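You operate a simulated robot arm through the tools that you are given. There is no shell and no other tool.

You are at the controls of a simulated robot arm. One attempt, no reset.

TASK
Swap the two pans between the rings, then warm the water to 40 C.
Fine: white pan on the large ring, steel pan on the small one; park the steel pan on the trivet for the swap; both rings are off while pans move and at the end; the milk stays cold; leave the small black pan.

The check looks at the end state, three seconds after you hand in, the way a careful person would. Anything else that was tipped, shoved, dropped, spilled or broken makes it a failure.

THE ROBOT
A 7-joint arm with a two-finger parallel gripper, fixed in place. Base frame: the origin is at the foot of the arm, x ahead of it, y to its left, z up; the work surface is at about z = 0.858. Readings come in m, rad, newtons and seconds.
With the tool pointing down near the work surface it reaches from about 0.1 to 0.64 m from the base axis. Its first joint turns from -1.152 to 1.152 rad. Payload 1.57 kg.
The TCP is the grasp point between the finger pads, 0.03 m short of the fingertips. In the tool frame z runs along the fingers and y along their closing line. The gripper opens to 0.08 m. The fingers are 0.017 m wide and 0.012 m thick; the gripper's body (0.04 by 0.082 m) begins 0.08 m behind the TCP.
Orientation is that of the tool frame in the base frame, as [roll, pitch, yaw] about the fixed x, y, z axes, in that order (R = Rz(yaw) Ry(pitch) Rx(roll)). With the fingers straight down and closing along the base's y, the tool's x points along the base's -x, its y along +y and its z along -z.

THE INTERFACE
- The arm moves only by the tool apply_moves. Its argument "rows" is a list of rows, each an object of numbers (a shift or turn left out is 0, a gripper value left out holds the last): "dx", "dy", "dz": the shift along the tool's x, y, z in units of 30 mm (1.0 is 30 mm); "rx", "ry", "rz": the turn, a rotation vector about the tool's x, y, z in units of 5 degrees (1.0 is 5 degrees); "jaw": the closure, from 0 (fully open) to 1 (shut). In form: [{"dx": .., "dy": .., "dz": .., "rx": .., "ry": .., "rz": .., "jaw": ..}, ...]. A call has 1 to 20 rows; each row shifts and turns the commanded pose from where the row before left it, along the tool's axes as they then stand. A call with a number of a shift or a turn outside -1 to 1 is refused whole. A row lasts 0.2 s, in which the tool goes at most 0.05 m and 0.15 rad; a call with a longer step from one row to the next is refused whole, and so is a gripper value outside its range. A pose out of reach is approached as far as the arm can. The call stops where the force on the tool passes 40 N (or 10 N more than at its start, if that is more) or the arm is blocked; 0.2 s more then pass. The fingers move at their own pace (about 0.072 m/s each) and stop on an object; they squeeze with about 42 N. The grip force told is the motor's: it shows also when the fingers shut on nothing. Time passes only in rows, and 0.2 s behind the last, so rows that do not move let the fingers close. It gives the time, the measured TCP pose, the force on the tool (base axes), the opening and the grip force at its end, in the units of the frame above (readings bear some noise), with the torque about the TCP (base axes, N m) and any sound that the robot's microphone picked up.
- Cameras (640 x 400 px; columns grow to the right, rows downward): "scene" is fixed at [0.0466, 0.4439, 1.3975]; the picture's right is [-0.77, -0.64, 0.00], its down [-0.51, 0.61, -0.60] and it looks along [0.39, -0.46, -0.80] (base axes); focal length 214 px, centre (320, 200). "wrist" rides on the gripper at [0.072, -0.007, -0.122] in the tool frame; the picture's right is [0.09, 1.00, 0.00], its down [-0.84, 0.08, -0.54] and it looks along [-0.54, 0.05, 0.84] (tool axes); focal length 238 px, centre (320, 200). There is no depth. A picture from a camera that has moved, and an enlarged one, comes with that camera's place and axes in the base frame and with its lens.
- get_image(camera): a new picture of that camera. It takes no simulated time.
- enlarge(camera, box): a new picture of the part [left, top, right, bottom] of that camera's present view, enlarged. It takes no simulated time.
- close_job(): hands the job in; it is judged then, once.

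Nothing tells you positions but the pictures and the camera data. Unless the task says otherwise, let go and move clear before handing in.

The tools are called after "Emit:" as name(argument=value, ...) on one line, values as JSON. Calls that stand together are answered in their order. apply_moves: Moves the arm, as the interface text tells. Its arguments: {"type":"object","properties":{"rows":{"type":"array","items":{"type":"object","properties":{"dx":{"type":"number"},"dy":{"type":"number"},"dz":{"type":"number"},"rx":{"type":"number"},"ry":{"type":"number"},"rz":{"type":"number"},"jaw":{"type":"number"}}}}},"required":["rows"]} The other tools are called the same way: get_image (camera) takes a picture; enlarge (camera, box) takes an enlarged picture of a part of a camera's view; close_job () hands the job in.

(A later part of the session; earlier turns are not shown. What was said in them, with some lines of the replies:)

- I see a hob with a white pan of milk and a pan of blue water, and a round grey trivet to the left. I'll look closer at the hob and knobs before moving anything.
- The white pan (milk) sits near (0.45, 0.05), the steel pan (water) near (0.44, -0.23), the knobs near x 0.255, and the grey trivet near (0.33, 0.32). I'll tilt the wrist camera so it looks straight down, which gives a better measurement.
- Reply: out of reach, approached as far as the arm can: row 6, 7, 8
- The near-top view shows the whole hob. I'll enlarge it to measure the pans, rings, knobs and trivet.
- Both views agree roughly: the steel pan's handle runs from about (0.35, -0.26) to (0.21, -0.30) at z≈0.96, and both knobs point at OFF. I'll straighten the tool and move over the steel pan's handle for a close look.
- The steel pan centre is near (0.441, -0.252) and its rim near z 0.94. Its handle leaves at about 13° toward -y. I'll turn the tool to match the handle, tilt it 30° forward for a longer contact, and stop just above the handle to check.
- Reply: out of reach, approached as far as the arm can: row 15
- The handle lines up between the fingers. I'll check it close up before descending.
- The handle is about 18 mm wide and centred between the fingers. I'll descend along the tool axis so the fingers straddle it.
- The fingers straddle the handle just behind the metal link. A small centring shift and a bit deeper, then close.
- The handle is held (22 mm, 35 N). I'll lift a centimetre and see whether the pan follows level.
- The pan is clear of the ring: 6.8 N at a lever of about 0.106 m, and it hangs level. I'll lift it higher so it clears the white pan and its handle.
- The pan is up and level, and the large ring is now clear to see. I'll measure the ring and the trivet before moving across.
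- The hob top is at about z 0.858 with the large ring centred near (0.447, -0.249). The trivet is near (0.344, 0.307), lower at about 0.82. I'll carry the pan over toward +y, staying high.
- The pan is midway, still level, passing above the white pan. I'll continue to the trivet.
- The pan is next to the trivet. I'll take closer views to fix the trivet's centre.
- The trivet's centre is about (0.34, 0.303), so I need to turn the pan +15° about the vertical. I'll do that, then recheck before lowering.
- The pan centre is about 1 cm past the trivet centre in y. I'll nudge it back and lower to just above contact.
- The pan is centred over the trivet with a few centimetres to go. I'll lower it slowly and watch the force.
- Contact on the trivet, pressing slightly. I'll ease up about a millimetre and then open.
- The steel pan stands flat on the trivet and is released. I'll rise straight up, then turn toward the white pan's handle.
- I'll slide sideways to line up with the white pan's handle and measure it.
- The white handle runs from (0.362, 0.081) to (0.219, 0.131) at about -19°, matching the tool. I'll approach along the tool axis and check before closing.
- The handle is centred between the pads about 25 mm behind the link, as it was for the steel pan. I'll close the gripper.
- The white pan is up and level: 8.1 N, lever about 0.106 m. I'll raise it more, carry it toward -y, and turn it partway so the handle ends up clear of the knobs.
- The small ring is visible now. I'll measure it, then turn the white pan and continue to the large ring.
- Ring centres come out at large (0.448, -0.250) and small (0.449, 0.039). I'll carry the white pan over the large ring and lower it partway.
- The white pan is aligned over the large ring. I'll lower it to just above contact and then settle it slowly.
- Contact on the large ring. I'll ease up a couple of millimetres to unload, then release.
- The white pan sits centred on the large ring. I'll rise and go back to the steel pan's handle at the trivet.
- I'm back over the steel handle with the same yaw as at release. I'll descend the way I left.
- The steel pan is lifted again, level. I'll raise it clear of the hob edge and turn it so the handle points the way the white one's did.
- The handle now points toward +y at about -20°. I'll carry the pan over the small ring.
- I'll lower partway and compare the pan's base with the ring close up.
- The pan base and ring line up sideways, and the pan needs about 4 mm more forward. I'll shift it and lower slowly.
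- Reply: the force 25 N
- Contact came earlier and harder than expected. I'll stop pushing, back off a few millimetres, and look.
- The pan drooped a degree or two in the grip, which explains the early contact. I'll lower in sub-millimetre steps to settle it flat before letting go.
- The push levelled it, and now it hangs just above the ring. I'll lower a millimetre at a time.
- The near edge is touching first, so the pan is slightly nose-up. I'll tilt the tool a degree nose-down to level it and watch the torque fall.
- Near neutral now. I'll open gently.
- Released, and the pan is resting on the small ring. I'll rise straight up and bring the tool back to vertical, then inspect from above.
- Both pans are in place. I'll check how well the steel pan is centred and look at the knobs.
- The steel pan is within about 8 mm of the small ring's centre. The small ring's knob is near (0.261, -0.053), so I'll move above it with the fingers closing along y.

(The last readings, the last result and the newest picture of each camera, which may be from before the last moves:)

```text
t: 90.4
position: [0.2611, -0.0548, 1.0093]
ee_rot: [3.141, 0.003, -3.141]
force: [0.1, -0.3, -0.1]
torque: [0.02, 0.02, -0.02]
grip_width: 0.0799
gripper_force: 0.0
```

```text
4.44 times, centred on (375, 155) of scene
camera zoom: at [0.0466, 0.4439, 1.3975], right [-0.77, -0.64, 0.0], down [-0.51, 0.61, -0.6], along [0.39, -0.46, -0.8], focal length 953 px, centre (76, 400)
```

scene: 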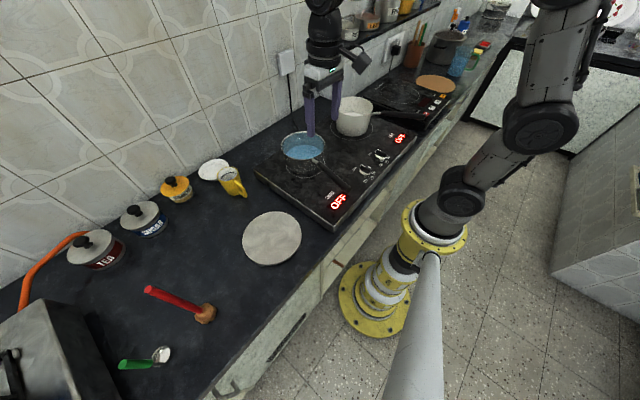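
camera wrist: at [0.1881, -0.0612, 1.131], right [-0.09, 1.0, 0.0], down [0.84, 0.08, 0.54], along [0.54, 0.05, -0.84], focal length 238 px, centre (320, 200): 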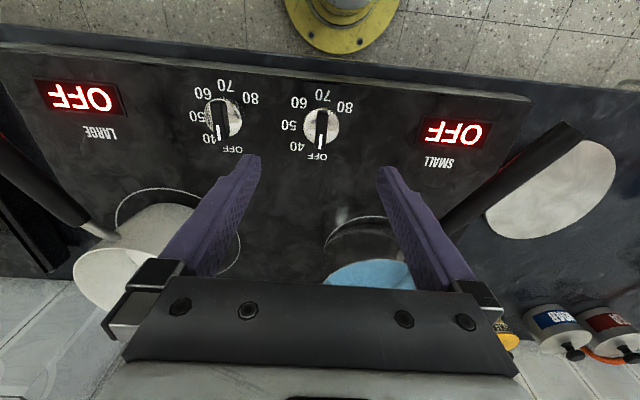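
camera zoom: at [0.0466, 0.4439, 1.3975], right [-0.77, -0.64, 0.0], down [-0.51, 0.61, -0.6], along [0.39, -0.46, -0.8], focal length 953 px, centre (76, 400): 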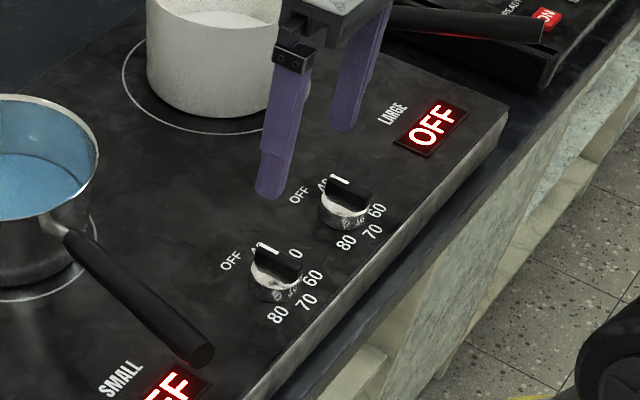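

The knob is centred under the gripper. I'll lower closer and look again before gripping.

Emit:
apply_moves(rows=[{"dz": 0.6}, {"dz": 0.6}, {"dz": 0.6}, {"dz": 0.5}, {"dz": 0.35}, {}])

Emit:
get_image(camera="wrist")

Emit:
enlarge(camera="scene", box=[330, 120, 410, 185])

```text
t: 91.8
position: [0.2615, -0.0537, 0.9315]
ee_rot: [3.141, 0.001, 3.14]
force: [1.7, 0.4, 0.1]
torque: [0.04, 0.01, -0.04]
grip_width: 0.0799
gripper_force: 0.1
```

```text
taken
camera wrist: at [0.1881, -0.0606, 1.0526], right [-0.09, 1.0, 0.0], down [0.84, 0.08, 0.54], along [0.54, 0.05, -0.84], focal length 238 px, centre (320, 200)
```

wrist: 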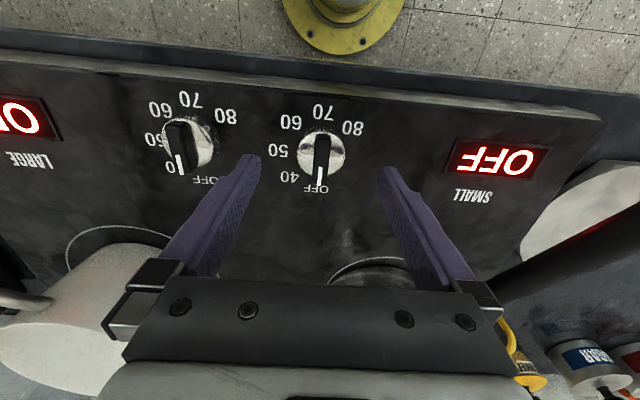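

```text
6.15 times, centred on (370, 152) of scene
camera zoom: at [0.0466, 0.4439, 1.3975], right [-0.77, -0.64, 0.0], down [-0.51, 0.61, -0.6], along [0.39, -0.46, -0.8], focal length 1320 px, centre (12, 492)
```

zoom: 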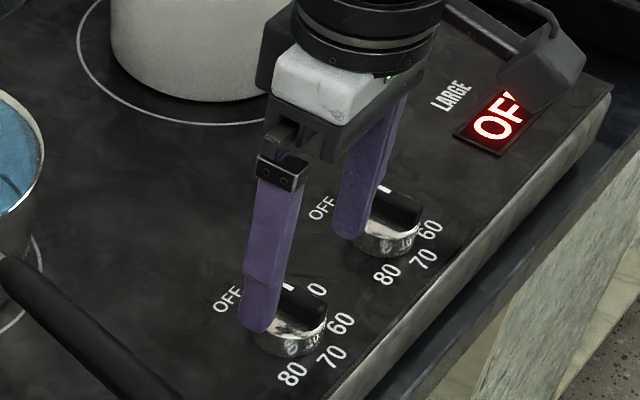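

The knob is a silver disc with a raised bar along x. I'll half-close the fingers around the bar and feel for the top of the disc in small steps.

Emit:
apply_moves(rows=[{"jaw": 0.62}, {"jaw": 0.62}, {"jaw": 0.62}, {"dz": 0.25, "jaw": 0.62}, {"dz": 0.15, "jaw": 0.62}, {}])

Emit:
enlarge(camera="wrist", box=[240, 80, 400, 200])

Emit:
enlarge(camera="scene", box=[330, 130, 410, 190])

```text
t: 93.2
position: [0.2608, -0.0551, 0.9185]
ee_rot: [3.141, 0.0, -3.141]
force: [-0.1, -0.3, -0.1]
torque: [0.0, 0.0, 0.0]
grip_width: 0.0303
gripper_force: 0.2
```

```text
3.33 times, centred on (320, 140) of wrist
camera zoom: at [0.1884, -0.0613, 1.0413], right [-0.09, 1.0, 0.0], down [0.84, 0.08, 0.54], along [0.54, 0.05, -0.84], focal length 794 px, centre (320, 400)
```

zoom: 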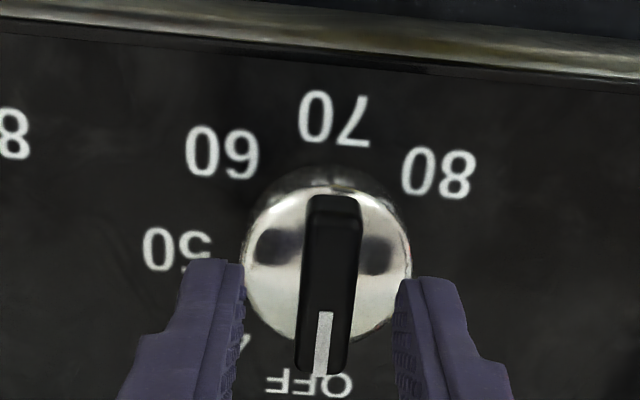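

```text
6.67 times, centred on (370, 160) of scene
camera zoom: at [0.0466, 0.4439, 1.3975], right [-0.77, -0.64, 0.0], down [-0.51, 0.61, -0.6], along [0.39, -0.46, -0.8], focal length 1430 px, centre (-13, 467)
```

zoom: 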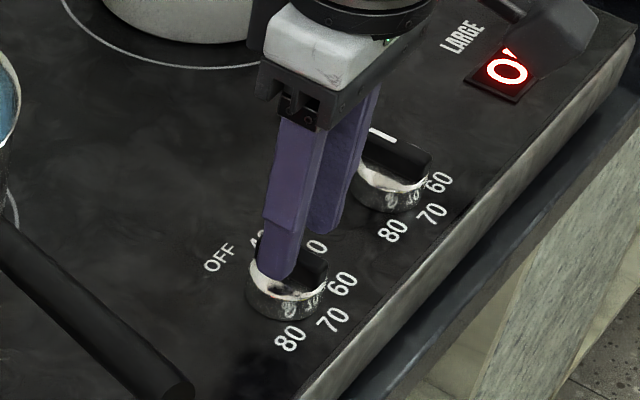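

Emit:
apply_moves(rows=[{"dz": 0.1, "dy": 0.07, "dx": 0.04}, {}])

Emit:
apply_moves(rows=[{"dz": 0.08}, {}])

Emit:
apply_moves(rows=[{"dz": 0.06}, {}])

```text
t: 93.8
position: [0.2587, -0.0521, 0.9158]
ee_rot: [3.139, -0.001, -3.14]
force: [-0.1, 0.8, -0.3]
torque: [-0.02, 0.0, -0.04]
grip_width: 0.0305
gripper_force: 0.1
```

```text
t: 94.4
position: [0.2599, -0.0531, 0.9135]
ee_rot: [3.14, 0.003, 3.141]
force: [0.3, 0.4, 0.3]
torque: [0.02, -0.02, 0.01]
grip_width: 0.0303
gripper_force: 0.1
```

```text
t: 95.0
position: [0.2607, -0.0506, 0.9123]
ee_rot: [3.14, 0.002, 3.141]
force: [-0.4, 0.1, -0.1]
torque: [0.02, -0.03, -0.01]
grip_width: 0.0304
gripper_force: 0.0
```

Emit:
apply_moves(rows=[{"dz": 0.06}, {}])

Emit:
enlarge(camera="scene", box=[340, 140, 400, 185])

Emit:
enlarge(camera="wrist", box=[240, 80, 400, 200])

```text
t: 95.6
position: [0.2589, -0.0519, 0.9106]
ee_rot: [3.14, 0.0, -3.141]
force: [-0.3, -0.2, 0.7]
torque: [0.03, -0.06, 0.01]
grip_width: 0.0305
gripper_force: 0.1
```

```text
8.89 times, centred on (370, 162) of scene
camera zoom: at [0.0466, 0.4439, 1.3975], right [-0.77, -0.64, 0.0], down [-0.51, 0.61, -0.6], along [0.39, -0.46, -0.8], focal length 1906 px, centre (-124, 533)
```

zoom: 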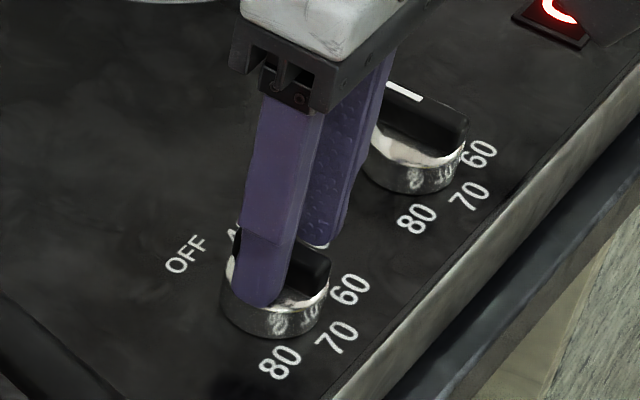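

```text
3.33 times, centred on (320, 140) of wrist
camera zoom: at [0.1869, -0.0587, 1.0323], right [-0.09, 1.0, 0.0], down [0.84, 0.08, 0.54], along [0.54, 0.05, -0.84], focal length 794 px, centre (320, 400)
```

zoom: 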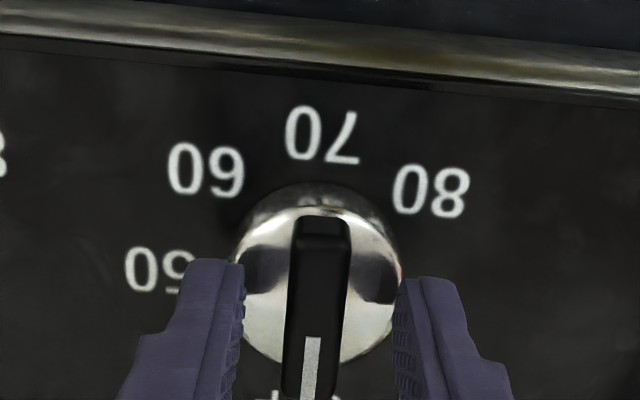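

The fingertips are just above the disc with the bar between them. I'll close on the bar.

Emit:
apply_moves(rows=[{"jaw": 1}, {"jaw": 1}, {"jaw": 1}, {"jaw": 1}])

Emit:
enlarge(camera="wrist", box=[240, 80, 400, 200])

```text
t: 96.6
position: [0.26, -0.0531, 0.9106]
ee_rot: [3.141, 0.002, 3.14]
force: [-2.8, -21.5, -3.7]
torque: [-0.58, 0.14, -0.07]
grip_width: 0.012
gripper_force: 29.5
```

```text
3.33 times, centred on (320, 140) of wrist
camera zoom: at [0.1869, -0.0596, 1.0323], right [-0.09, 1.0, 0.0], down [0.84, 0.08, 0.54], along [0.54, 0.05, -0.84], focal length 794 px, centre (320, 400)
```

zoom: 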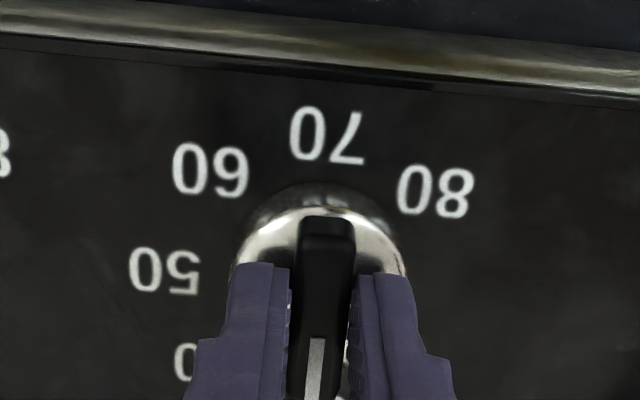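

It holds the bar (12 mm) but with a sideways load, so the tool sits a bit too far +y. I'll relieve that first.

Emit:
apply_moves(rows=[{"dy": -0.05}, {}])

```text
t: 97.2
position: [0.2597, -0.0538, 0.9106]
ee_rot: [3.14, 0.001, 3.138]
force: [-3.2, 1.0, 6.7]
torque: [0.04, -0.16, 0.02]
grip_width: 0.0121
gripper_force: 29.3
```

Balanced now. I'll turn the knob clockwise toward 40, in stages.

Emit:
apply_moves(rows=[{"rz": 0.8}, {"rz": 0.9}, {"rz": 0.9}, {"rz": 0.9}, {}])

Emit:
enlarge(camera="wrist", box=[160, 40, 480, 240])

Emit:
enlarge(camera="scene", box=[310, 100, 430, 220])

```text
t: 98.4
position: [0.2606, -0.052, 0.9107]
ee_rot: [3.137, 0.0, 2.832]
force: [-3.9, 31.7, 20.4]
torque: [0.85, 0.3, 0.06]
grip_width: 0.0118
gripper_force: 29.3
```

```text
2.00 times, centred on (320, 140) of wrist
camera zoom: at [0.1884, -0.0371, 1.0323], right [0.21, 0.98, 0.0], down [0.82, -0.18, 0.54], along [0.53, -0.11, -0.84], focal length 477 px, centre (320, 320)
```

zoom: 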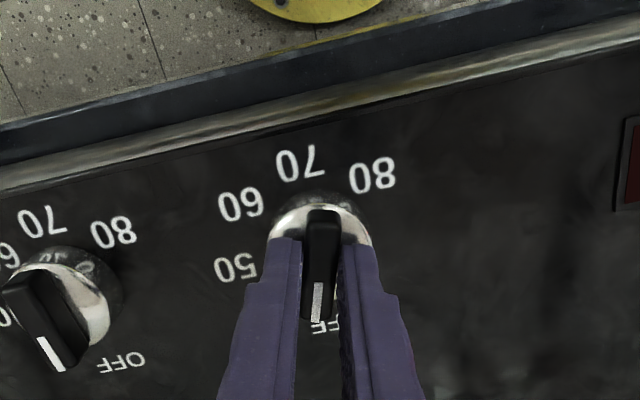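

```text
3.33 times, centred on (370, 160) of scene
camera zoom: at [0.0463, 0.4447, 1.3972], right [-0.77, -0.64, 0.0], down [-0.51, 0.61, -0.6], along [0.39, -0.46, -0.8], focal length 715 px, centre (153, 333)
```

zoom: 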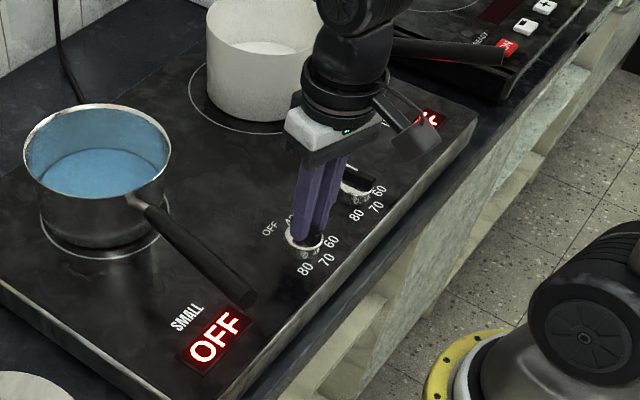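

The knob is turning with the fingers, but the side and vertical load is building. I'll re-centre before going on.

Emit:
apply_moves(rows=[{"dy": 0.05, "dz": -0.04}, {}])

```text
t: 99.0
position: [0.2606, -0.0523, 0.9096]
ee_rot: [3.141, -0.001, 2.836]
force: [-2.0, 17.6, -2.7]
torque: [0.16, -0.79, 0.04]
grip_width: 0.012
gripper_force: 29.2
```

Emit:
apply_moves(rows=[{"dy": 0.05}, {}])

Emit:
apply_moves(rows=[{"rz": 0.5, "dy": 0.015}, {"rz": 0.5, "dy": 0.015}, {}])

Emit:
enlarge(camera="scene", box=[310, 100, 430, 220])

```text
t: 99.6
position: [0.2594, -0.0532, 0.9103]
ee_rot: [-3.14, 0.001, 2.837]
force: [-1.2, -13.1, -17.4]
torque: [-0.48, -0.55, -0.04]
grip_width: 0.0118
gripper_force: 28.9
```

```text
t: 100.5
position: [0.2608, -0.0513, 0.9111]
ee_rot: [-3.139, -0.001, 2.751]
force: [-0.7, -7.8, -1.5]
torque: [-0.12, 0.1, -0.02]
grip_width: 0.0119
gripper_force: 29.3
stopped in row 3: the force on the tool passed its limit at 40 N (the readings are from after the stop); the commanded pose is now the measured one
```

```text
3.33 times, centred on (370, 160) of scene
camera zoom: at [0.0466, 0.4437, 1.3975], right [-0.77, -0.64, 0.0], down [-0.51, 0.61, -0.6], along [0.39, -0.46, -0.8], focal length 715 px, centre (153, 333)
```

zoom: 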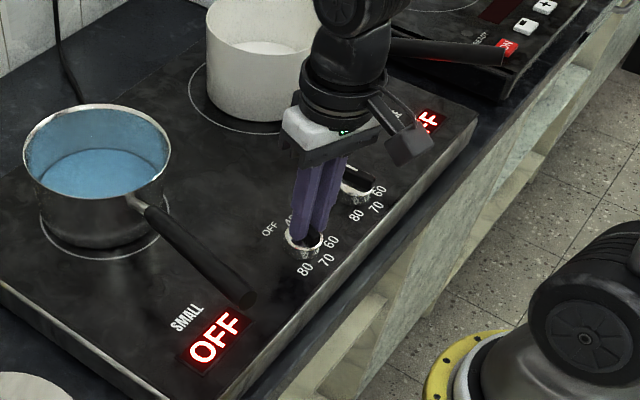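

A force spike stopped the move with the knob turned about 22°. I'll loosen the grip slightly so the fingers turn the bar with some slack instead of a rigid clamp.

Emit:
apply_moves(rows=[{"jaw": 0.81}, {"jaw": 0.81}, {}])

Emit:
apply_moves(rows=[{"rz": 0.6}, {"rz": 0.6}, {"rz": 0.6}, {}])

Emit:
enlarge(camera="wrist", box=[200, 60, 440, 210])

Emit:
enlarge(camera="scene", box=[310, 100, 430, 220])

```text
t: 101.3
position: [0.2603, -0.0509, 0.9108]
ee_rot: [-3.14, -0.002, 2.75]
force: [-1.0, -0.2, 0.2]
torque: [0.02, 0.02, -0.02]
grip_width: 0.0153
gripper_force: 0.0
```

```text
t: 102.3
position: [0.2593, -0.0517, 0.9112]
ee_rot: [-3.137, -0.003, 2.595]
force: [-0.3, -1.9, 0.9]
torque: [0.01, 0.02, 0.01]
grip_width: 0.0164
gripper_force: 1.1
```

```text
2.67 times, centred on (320, 135) of wrist
camera zoom: at [0.1949, -0.019, 1.0324], right [0.44, 0.9, 0.0], down [0.76, -0.37, 0.54], along [0.48, -0.24, -0.84], focal length 636 px, centre (320, 373)
```

zoom: 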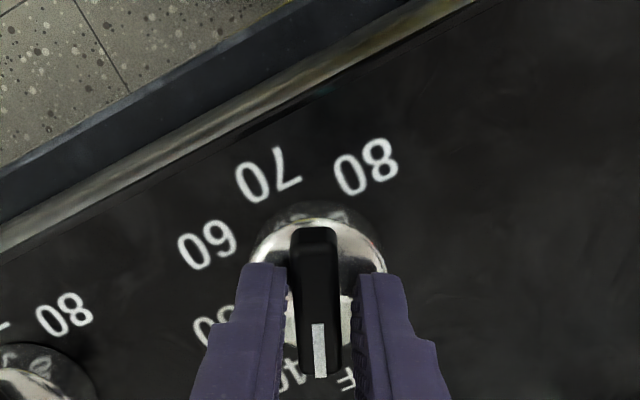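

```text
3.33 times, centred on (370, 160) of scene
camera zoom: at [0.0466, 0.4439, 1.3975], right [-0.77, -0.64, 0.0], down [-0.51, 0.61, -0.6], along [0.39, -0.46, -0.8], focal length 715 px, centre (153, 333)
```

zoom: 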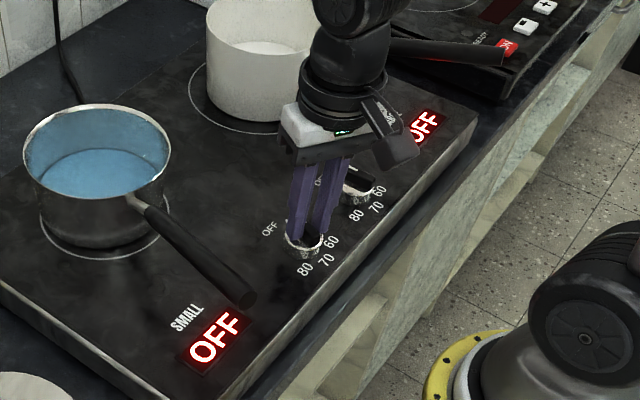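

Much gentler. The pointer is between OFF and 40 now, so I'll keep turning.

Emit:
apply_moves(rows=[{"rz": 0.6}, {"rz": 0.6}, {"rz": 0.6}, {}])

Emit:
enlarge(camera="wrist", box=[200, 60, 440, 210])

Emit:
enlarge(camera="scene", box=[310, 100, 430, 220])

```text
t: 103.3
position: [0.26, -0.0507, 0.9097]
ee_rot: [-3.139, 0.001, 2.434]
force: [0.6, -0.9, 0.3]
torque: [-0.01, -0.02, 0.0]
grip_width: 0.015
gripper_force: 0.0
```

```text
2.67 times, centred on (320, 135) of wrist
camera zoom: at [0.2004, -0.0099, 1.0326], right [0.58, 0.82, 0.0], down [0.69, -0.48, 0.54], along [0.44, -0.31, -0.84], focal length 636 px, centre (320, 373)
```

zoom: 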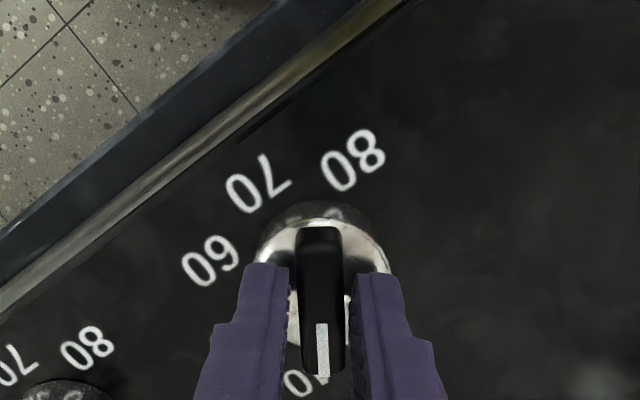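

```text
3.33 times, centred on (370, 160) of scene
camera zoom: at [0.0466, 0.4439, 1.3975], right [-0.77, -0.64, 0.0], down [-0.51, 0.61, -0.6], along [0.39, -0.46, -0.8], focal length 715 px, centre (153, 333)
```

zoom: 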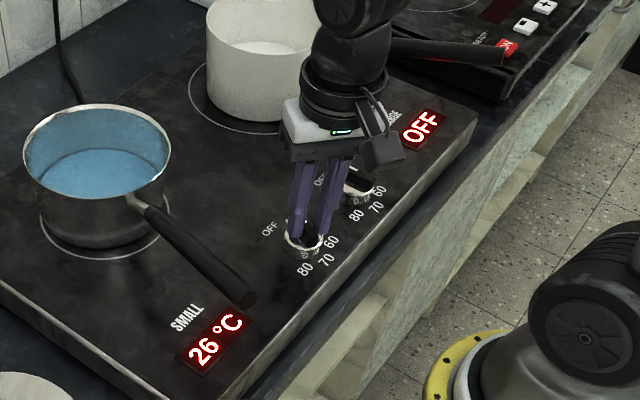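

The SMALL display lit and reads 26 °C, so this is the right knob. I'll nudge it fully onto 40 and watch the temperature.

Emit:
apply_moves(rows=[{"rz": 0.5}, {"rz": 0.4}, {}])

Emit:
enlarge(camera="wrist", box=[200, 60, 440, 210])

Emit:
enlarge(camera="scene", box=[310, 100, 430, 220])

```text
t: 104.1
position: [0.2598, -0.051, 0.9104]
ee_rot: [-3.138, -0.003, 2.358]
force: [0.3, -0.2, 0.4]
torque: [0.03, -0.02, 0.0]
grip_width: 0.0159
gripper_force: 0.1
```

```text
2.67 times, centred on (320, 135) of wrist
camera zoom: at [0.204, -0.0052, 1.0325], right [0.64, 0.77, 0.0], down [0.65, -0.54, 0.54], along [0.42, -0.35, -0.84], focal length 636 px, centre (320, 373)
```

zoom: 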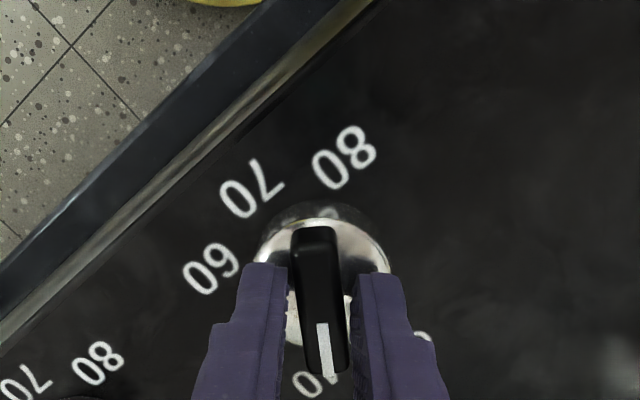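

```text
3.33 times, centred on (370, 160) of scene
camera zoom: at [0.0466, 0.4439, 1.3975], right [-0.77, -0.64, 0.0], down [-0.51, 0.61, -0.6], along [0.39, -0.46, -0.8], focal length 715 px, centre (153, 333)
```

zoom: 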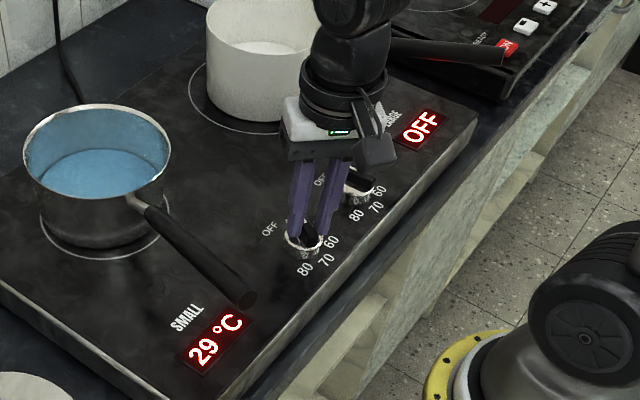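

The water is warming quickly, 26 to 29 °C in under a second. I'll wait in short steps and watch the display.

Emit:
apply_moves(rows=[{}, {}, {}])

Emit:
enlarge(camera="scene", box=[310, 130, 430, 220])

```text
t: 104.9
position: [0.2604, -0.0513, 0.9104]
ee_rot: [-3.137, 0.0, 2.357]
force: [1.1, 0.3, -0.3]
torque: [0.01, 0.0, -0.01]
grip_width: 0.0161
gripper_force: 0.6
```

```text
4.44 times, centred on (370, 175) of scene
camera zoom: at [0.0466, 0.4439, 1.3975], right [-0.77, -0.64, 0.0], down [-0.51, 0.61, -0.6], along [0.39, -0.46, -0.8], focal length 953 px, centre (98, 311)
```

zoom: 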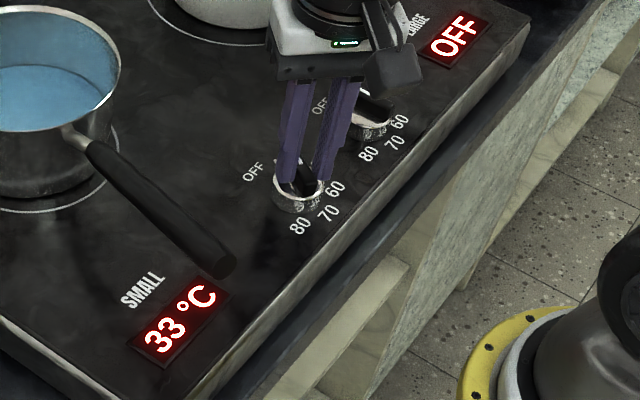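

Emit:
apply_moves(rows=[{}, {}, {}])

Emit:
enlarge(camera="scene", box=[310, 130, 430, 220])

```text
t: 105.7
position: [0.2594, -0.0519, 0.9101]
ee_rot: [-3.138, 0.0, 2.357]
force: [0.8, 0.7, 0.6]
torque: [0.07, -0.01, 0.03]
grip_width: 0.0159
gripper_force: 0.3
```

```text
4.44 times, centred on (370, 175) of scene
camera zoom: at [0.0466, 0.4439, 1.3975], right [-0.77, -0.64, 0.0], down [-0.51, 0.61, -0.6], along [0.39, -0.46, -0.8], focal length 953 px, centre (98, 311)
```

zoom: 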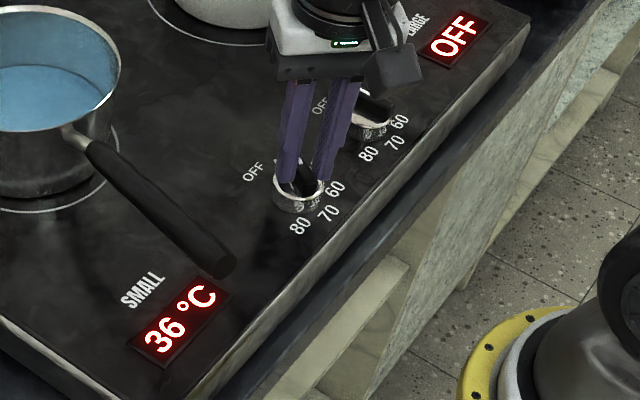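

Emit:
apply_moves(rows=[{}, {}])

Emit:
enlarge(camera="scene", box=[310, 130, 430, 220])

```text
t: 106.3
position: [0.2594, -0.051, 0.9104]
ee_rot: [-3.14, 0.001, 2.359]
force: [1.3, 1.2, -0.2]
torque: [-0.03, -0.05, 0.01]
grip_width: 0.0156
gripper_force: 0.3
```

```text
4.44 times, centred on (370, 175) of scene
camera zoom: at [0.0466, 0.4439, 1.3975], right [-0.77, -0.64, 0.0], down [-0.51, 0.61, -0.6], along [0.39, -0.46, -0.8], focal length 953 px, centre (98, 311)
```

zoom: 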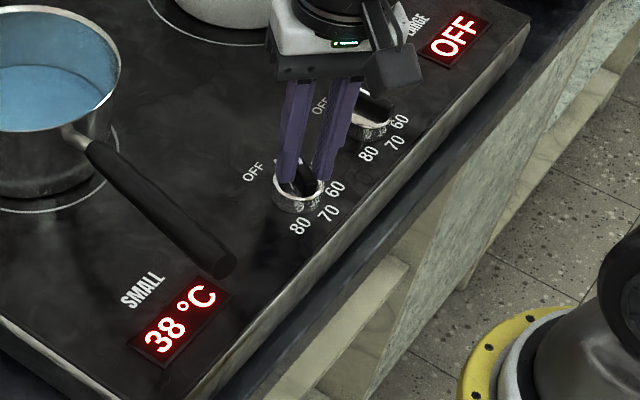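

It reads 38 °C and will pass 40 while the knob turns back, so I'll start turning to OFF now.

Emit:
apply_moves(rows=[{"rz": -1}, {"rz": -1}, {"rz": -1}, {"rz": -1}])

Emit:
enlarge(camera="scene", box=[310, 130, 430, 220])

```text
t: 107.3
position: [0.2603, -0.051, 0.91]
ee_rot: [-3.137, -0.003, 2.708]
force: [-0.6, 0.6, -0.1]
torque: [-0.04, 0.05, -0.02]
grip_width: 0.0152
gripper_force: 0.1
```

```text
4.44 times, centred on (370, 175) of scene
camera zoom: at [0.0466, 0.4439, 1.3975], right [-0.77, -0.64, 0.0], down [-0.51, 0.61, -0.6], along [0.39, -0.46, -0.8], focal length 953 px, centre (98, 311)
```

zoom: 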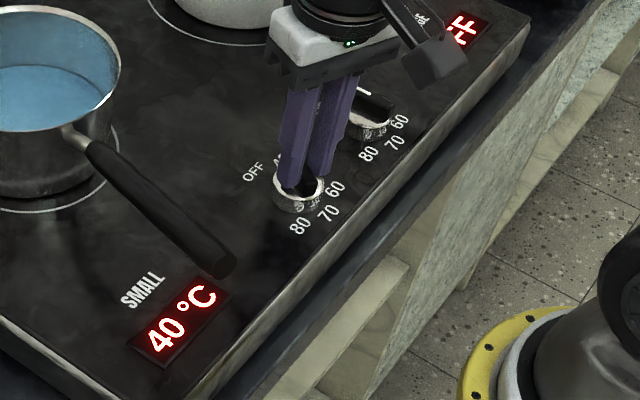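

It shows 40 °C. I'll finish turning to OFF.

Emit:
apply_moves(rows=[{"rz": -1}, {"rz": -1}, {"rz": -1}, {"rz": -1}, {"rz": -0.9}])

Emit:
enlarge(camera="scene", box=[310, 100, 430, 220])

Emit:
enlarge(camera="wrist", box=[200, 60, 440, 210])

```text
t: 108.5
position: [0.2596, -0.052, 0.9103]
ee_rot: [-3.139, -0.001, 3.138]
force: [-0.3, -2.0, -0.3]
torque: [-0.01, 0.02, -0.05]
grip_width: 0.0172
gripper_force: 0.8
```

```text
3.33 times, centred on (370, 160) of scene
camera zoom: at [0.0466, 0.4438, 1.3975], right [-0.77, -0.64, 0.0], down [-0.51, 0.61, -0.6], along [0.39, -0.46, -0.8], focal length 715 px, centre (153, 333)
```

zoom: 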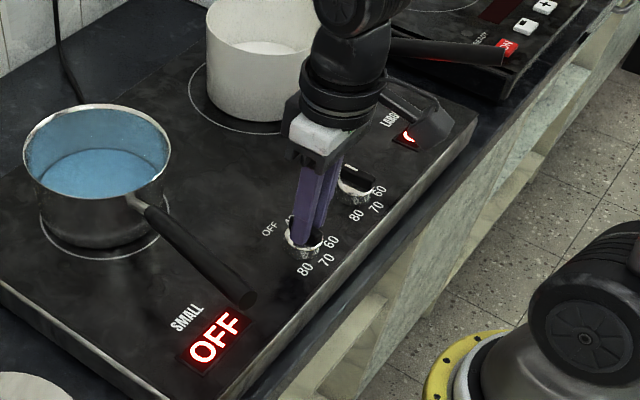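

```text
2.67 times, centred on (320, 135) of wrist
camera zoom: at [0.1875, -0.0574, 1.0328], right [-0.09, 1.0, 0.0], down [0.84, 0.07, 0.54], along [0.54, 0.05, -0.84], focal length 636 px, centre (320, 373)
```

zoom: 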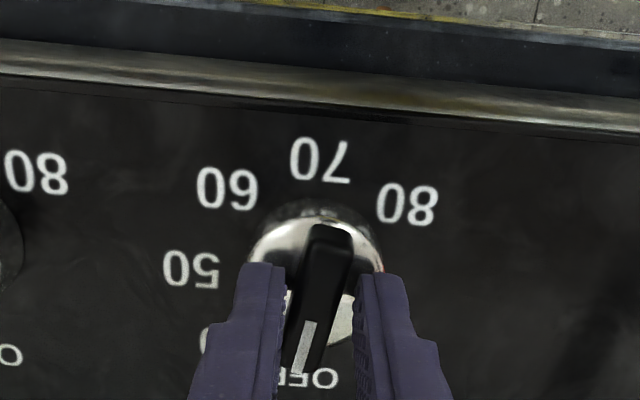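

The display reads OFF. The bar still lags about 15° from the mark because of the slack, so I'll turn it the rest of the way.

Emit:
apply_moves(rows=[{"rz": -1}, {"rz": -1}, {"rz": -0.8}])

Emit:
enlarge(camera="wrist", box=[200, 60, 440, 210])

Emit:
enlarge(camera="scene", box=[310, 100, 430, 220])

```text
t: 109.3
position: [0.2587, -0.0514, 0.911]
ee_rot: [-3.14, -0.002, -2.903]
force: [-2.5, -5.4, 0.7]
torque: [-0.1, 0.05, -0.06]
grip_width: 0.0189
gripper_force: 2.0
```

```text
2.67 times, centred on (320, 135) of wrist
camera zoom: at [0.1906, -0.0749, 1.033], right [-0.32, 0.95, 0.0], down [0.8, 0.27, 0.54], along [0.51, 0.17, -0.84], focal length 636 px, centre (320, 373)
```

zoom: 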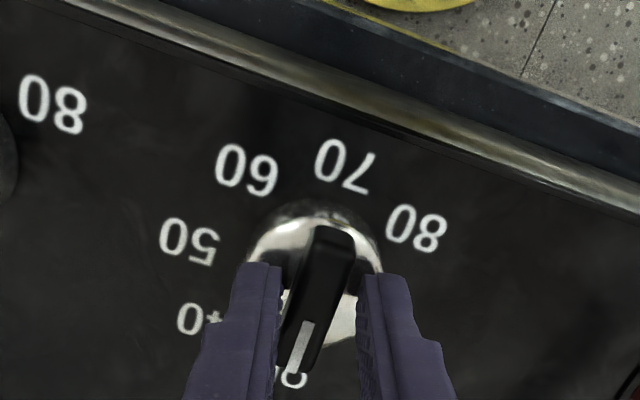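

```text
3.33 times, centred on (370, 160) of scene
camera zoom: at [0.0466, 0.4438, 1.3975], right [-0.77, -0.64, 0.0], down [-0.51, 0.61, -0.6], along [0.39, -0.46, -0.8], focal length 715 px, centre (153, 333)
```

zoom: 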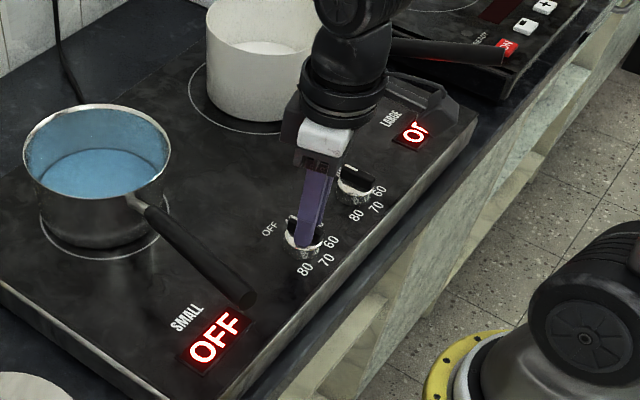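

The knob is at OFF and both displays read OFF. I'll open and lift clear.

Emit:
apply_moves(rows=[{"jaw": 0.5}, {"jaw": 0.5}, {"dz": -0.5}, {"dz": -1}, {"dz": -1}, {"dz": -1}, {"dz": -1}])

Emit:
get_image(camera="scene")

Emit:
get_image(camera="wrist")

Emit:
enlarge(camera="scene", box=[250, 90, 430, 220])

```text
t: 110.9
position: [0.2597, -0.0514, 1.0446]
ee_rot: [-3.141, -0.004, -2.904]
force: [0.6, 1.0, 0.4]
torque: [0.0, 0.01, 0.01]
grip_width: 0.04
gripper_force: 0.0
```

```text
taken
```

scene: 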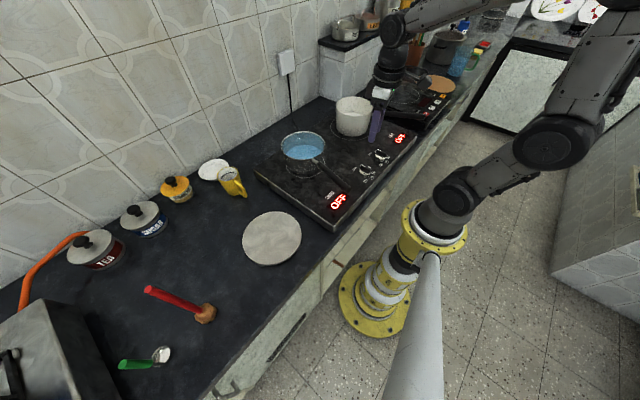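

```text
taken
camera wrist: at [0.1916, -0.0747, 1.1669], right [-0.32, 0.95, 0.0], down [0.8, 0.27, 0.54], along [0.51, 0.17, -0.84], focal length 238 px, centre (320, 200)
```

wrist: 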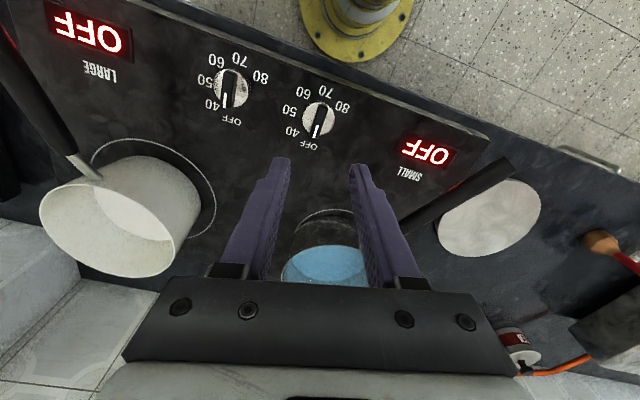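

```text
3.08 times, centred on (340, 155) of scene
camera zoom: at [0.0466, 0.4439, 1.3975], right [-0.77, -0.64, 0.0], down [-0.51, 0.61, -0.6], along [0.39, -0.46, -0.8], focal length 660 px, centre (258, 338)
```

zoom: 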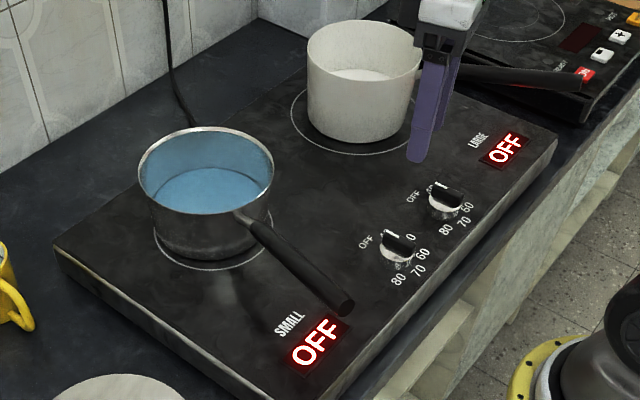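

Both displays read OFF, and the small knob points at OFF. The white pan is on the large ring, and the steel pan is on the small ring with its water last shown at 40 °C. The trivet is free, nothing else has moved, and the arm is clear, so I'm handing in.

Emit:
close_job()

```text
The job is handed in.
```

The pans are swapped, the water is warmed, and the job is handed in. I haven't been told the result of the check.

- **Pans:** the white pan is centred on the large ring. The steel pan is on the small ring, about 8 mm off its centre by my estimate. It was parked on the grey trivet during the swap.
- **Water:** I turned the small ring's knob to 40. The display rose from 26 °C and read 40 °C as I was turning the knob back to OFF. The display shows no temperature once the ring is off, so I couldn't confirm the final reading.
- **Rings:** both displays read OFF while the pans moved and at the end. The large ring was never switched on, so the milk was not heated.
- **Contact:** while setting the steel pan down, I pressed it onto the ring with up to about 24 N because it had tilted slightly in the grip. I backed off and levelled it before letting go, and saw no spill. While I was turning the small knob, the force briefly passed 40 N and the move stopped. I loosened the grip and finished the turn gently.
- **Other items:** I saw nothing else moved or spilled. I never identified a small black pan in the views, but the arm only touched the two pans and that one knob.
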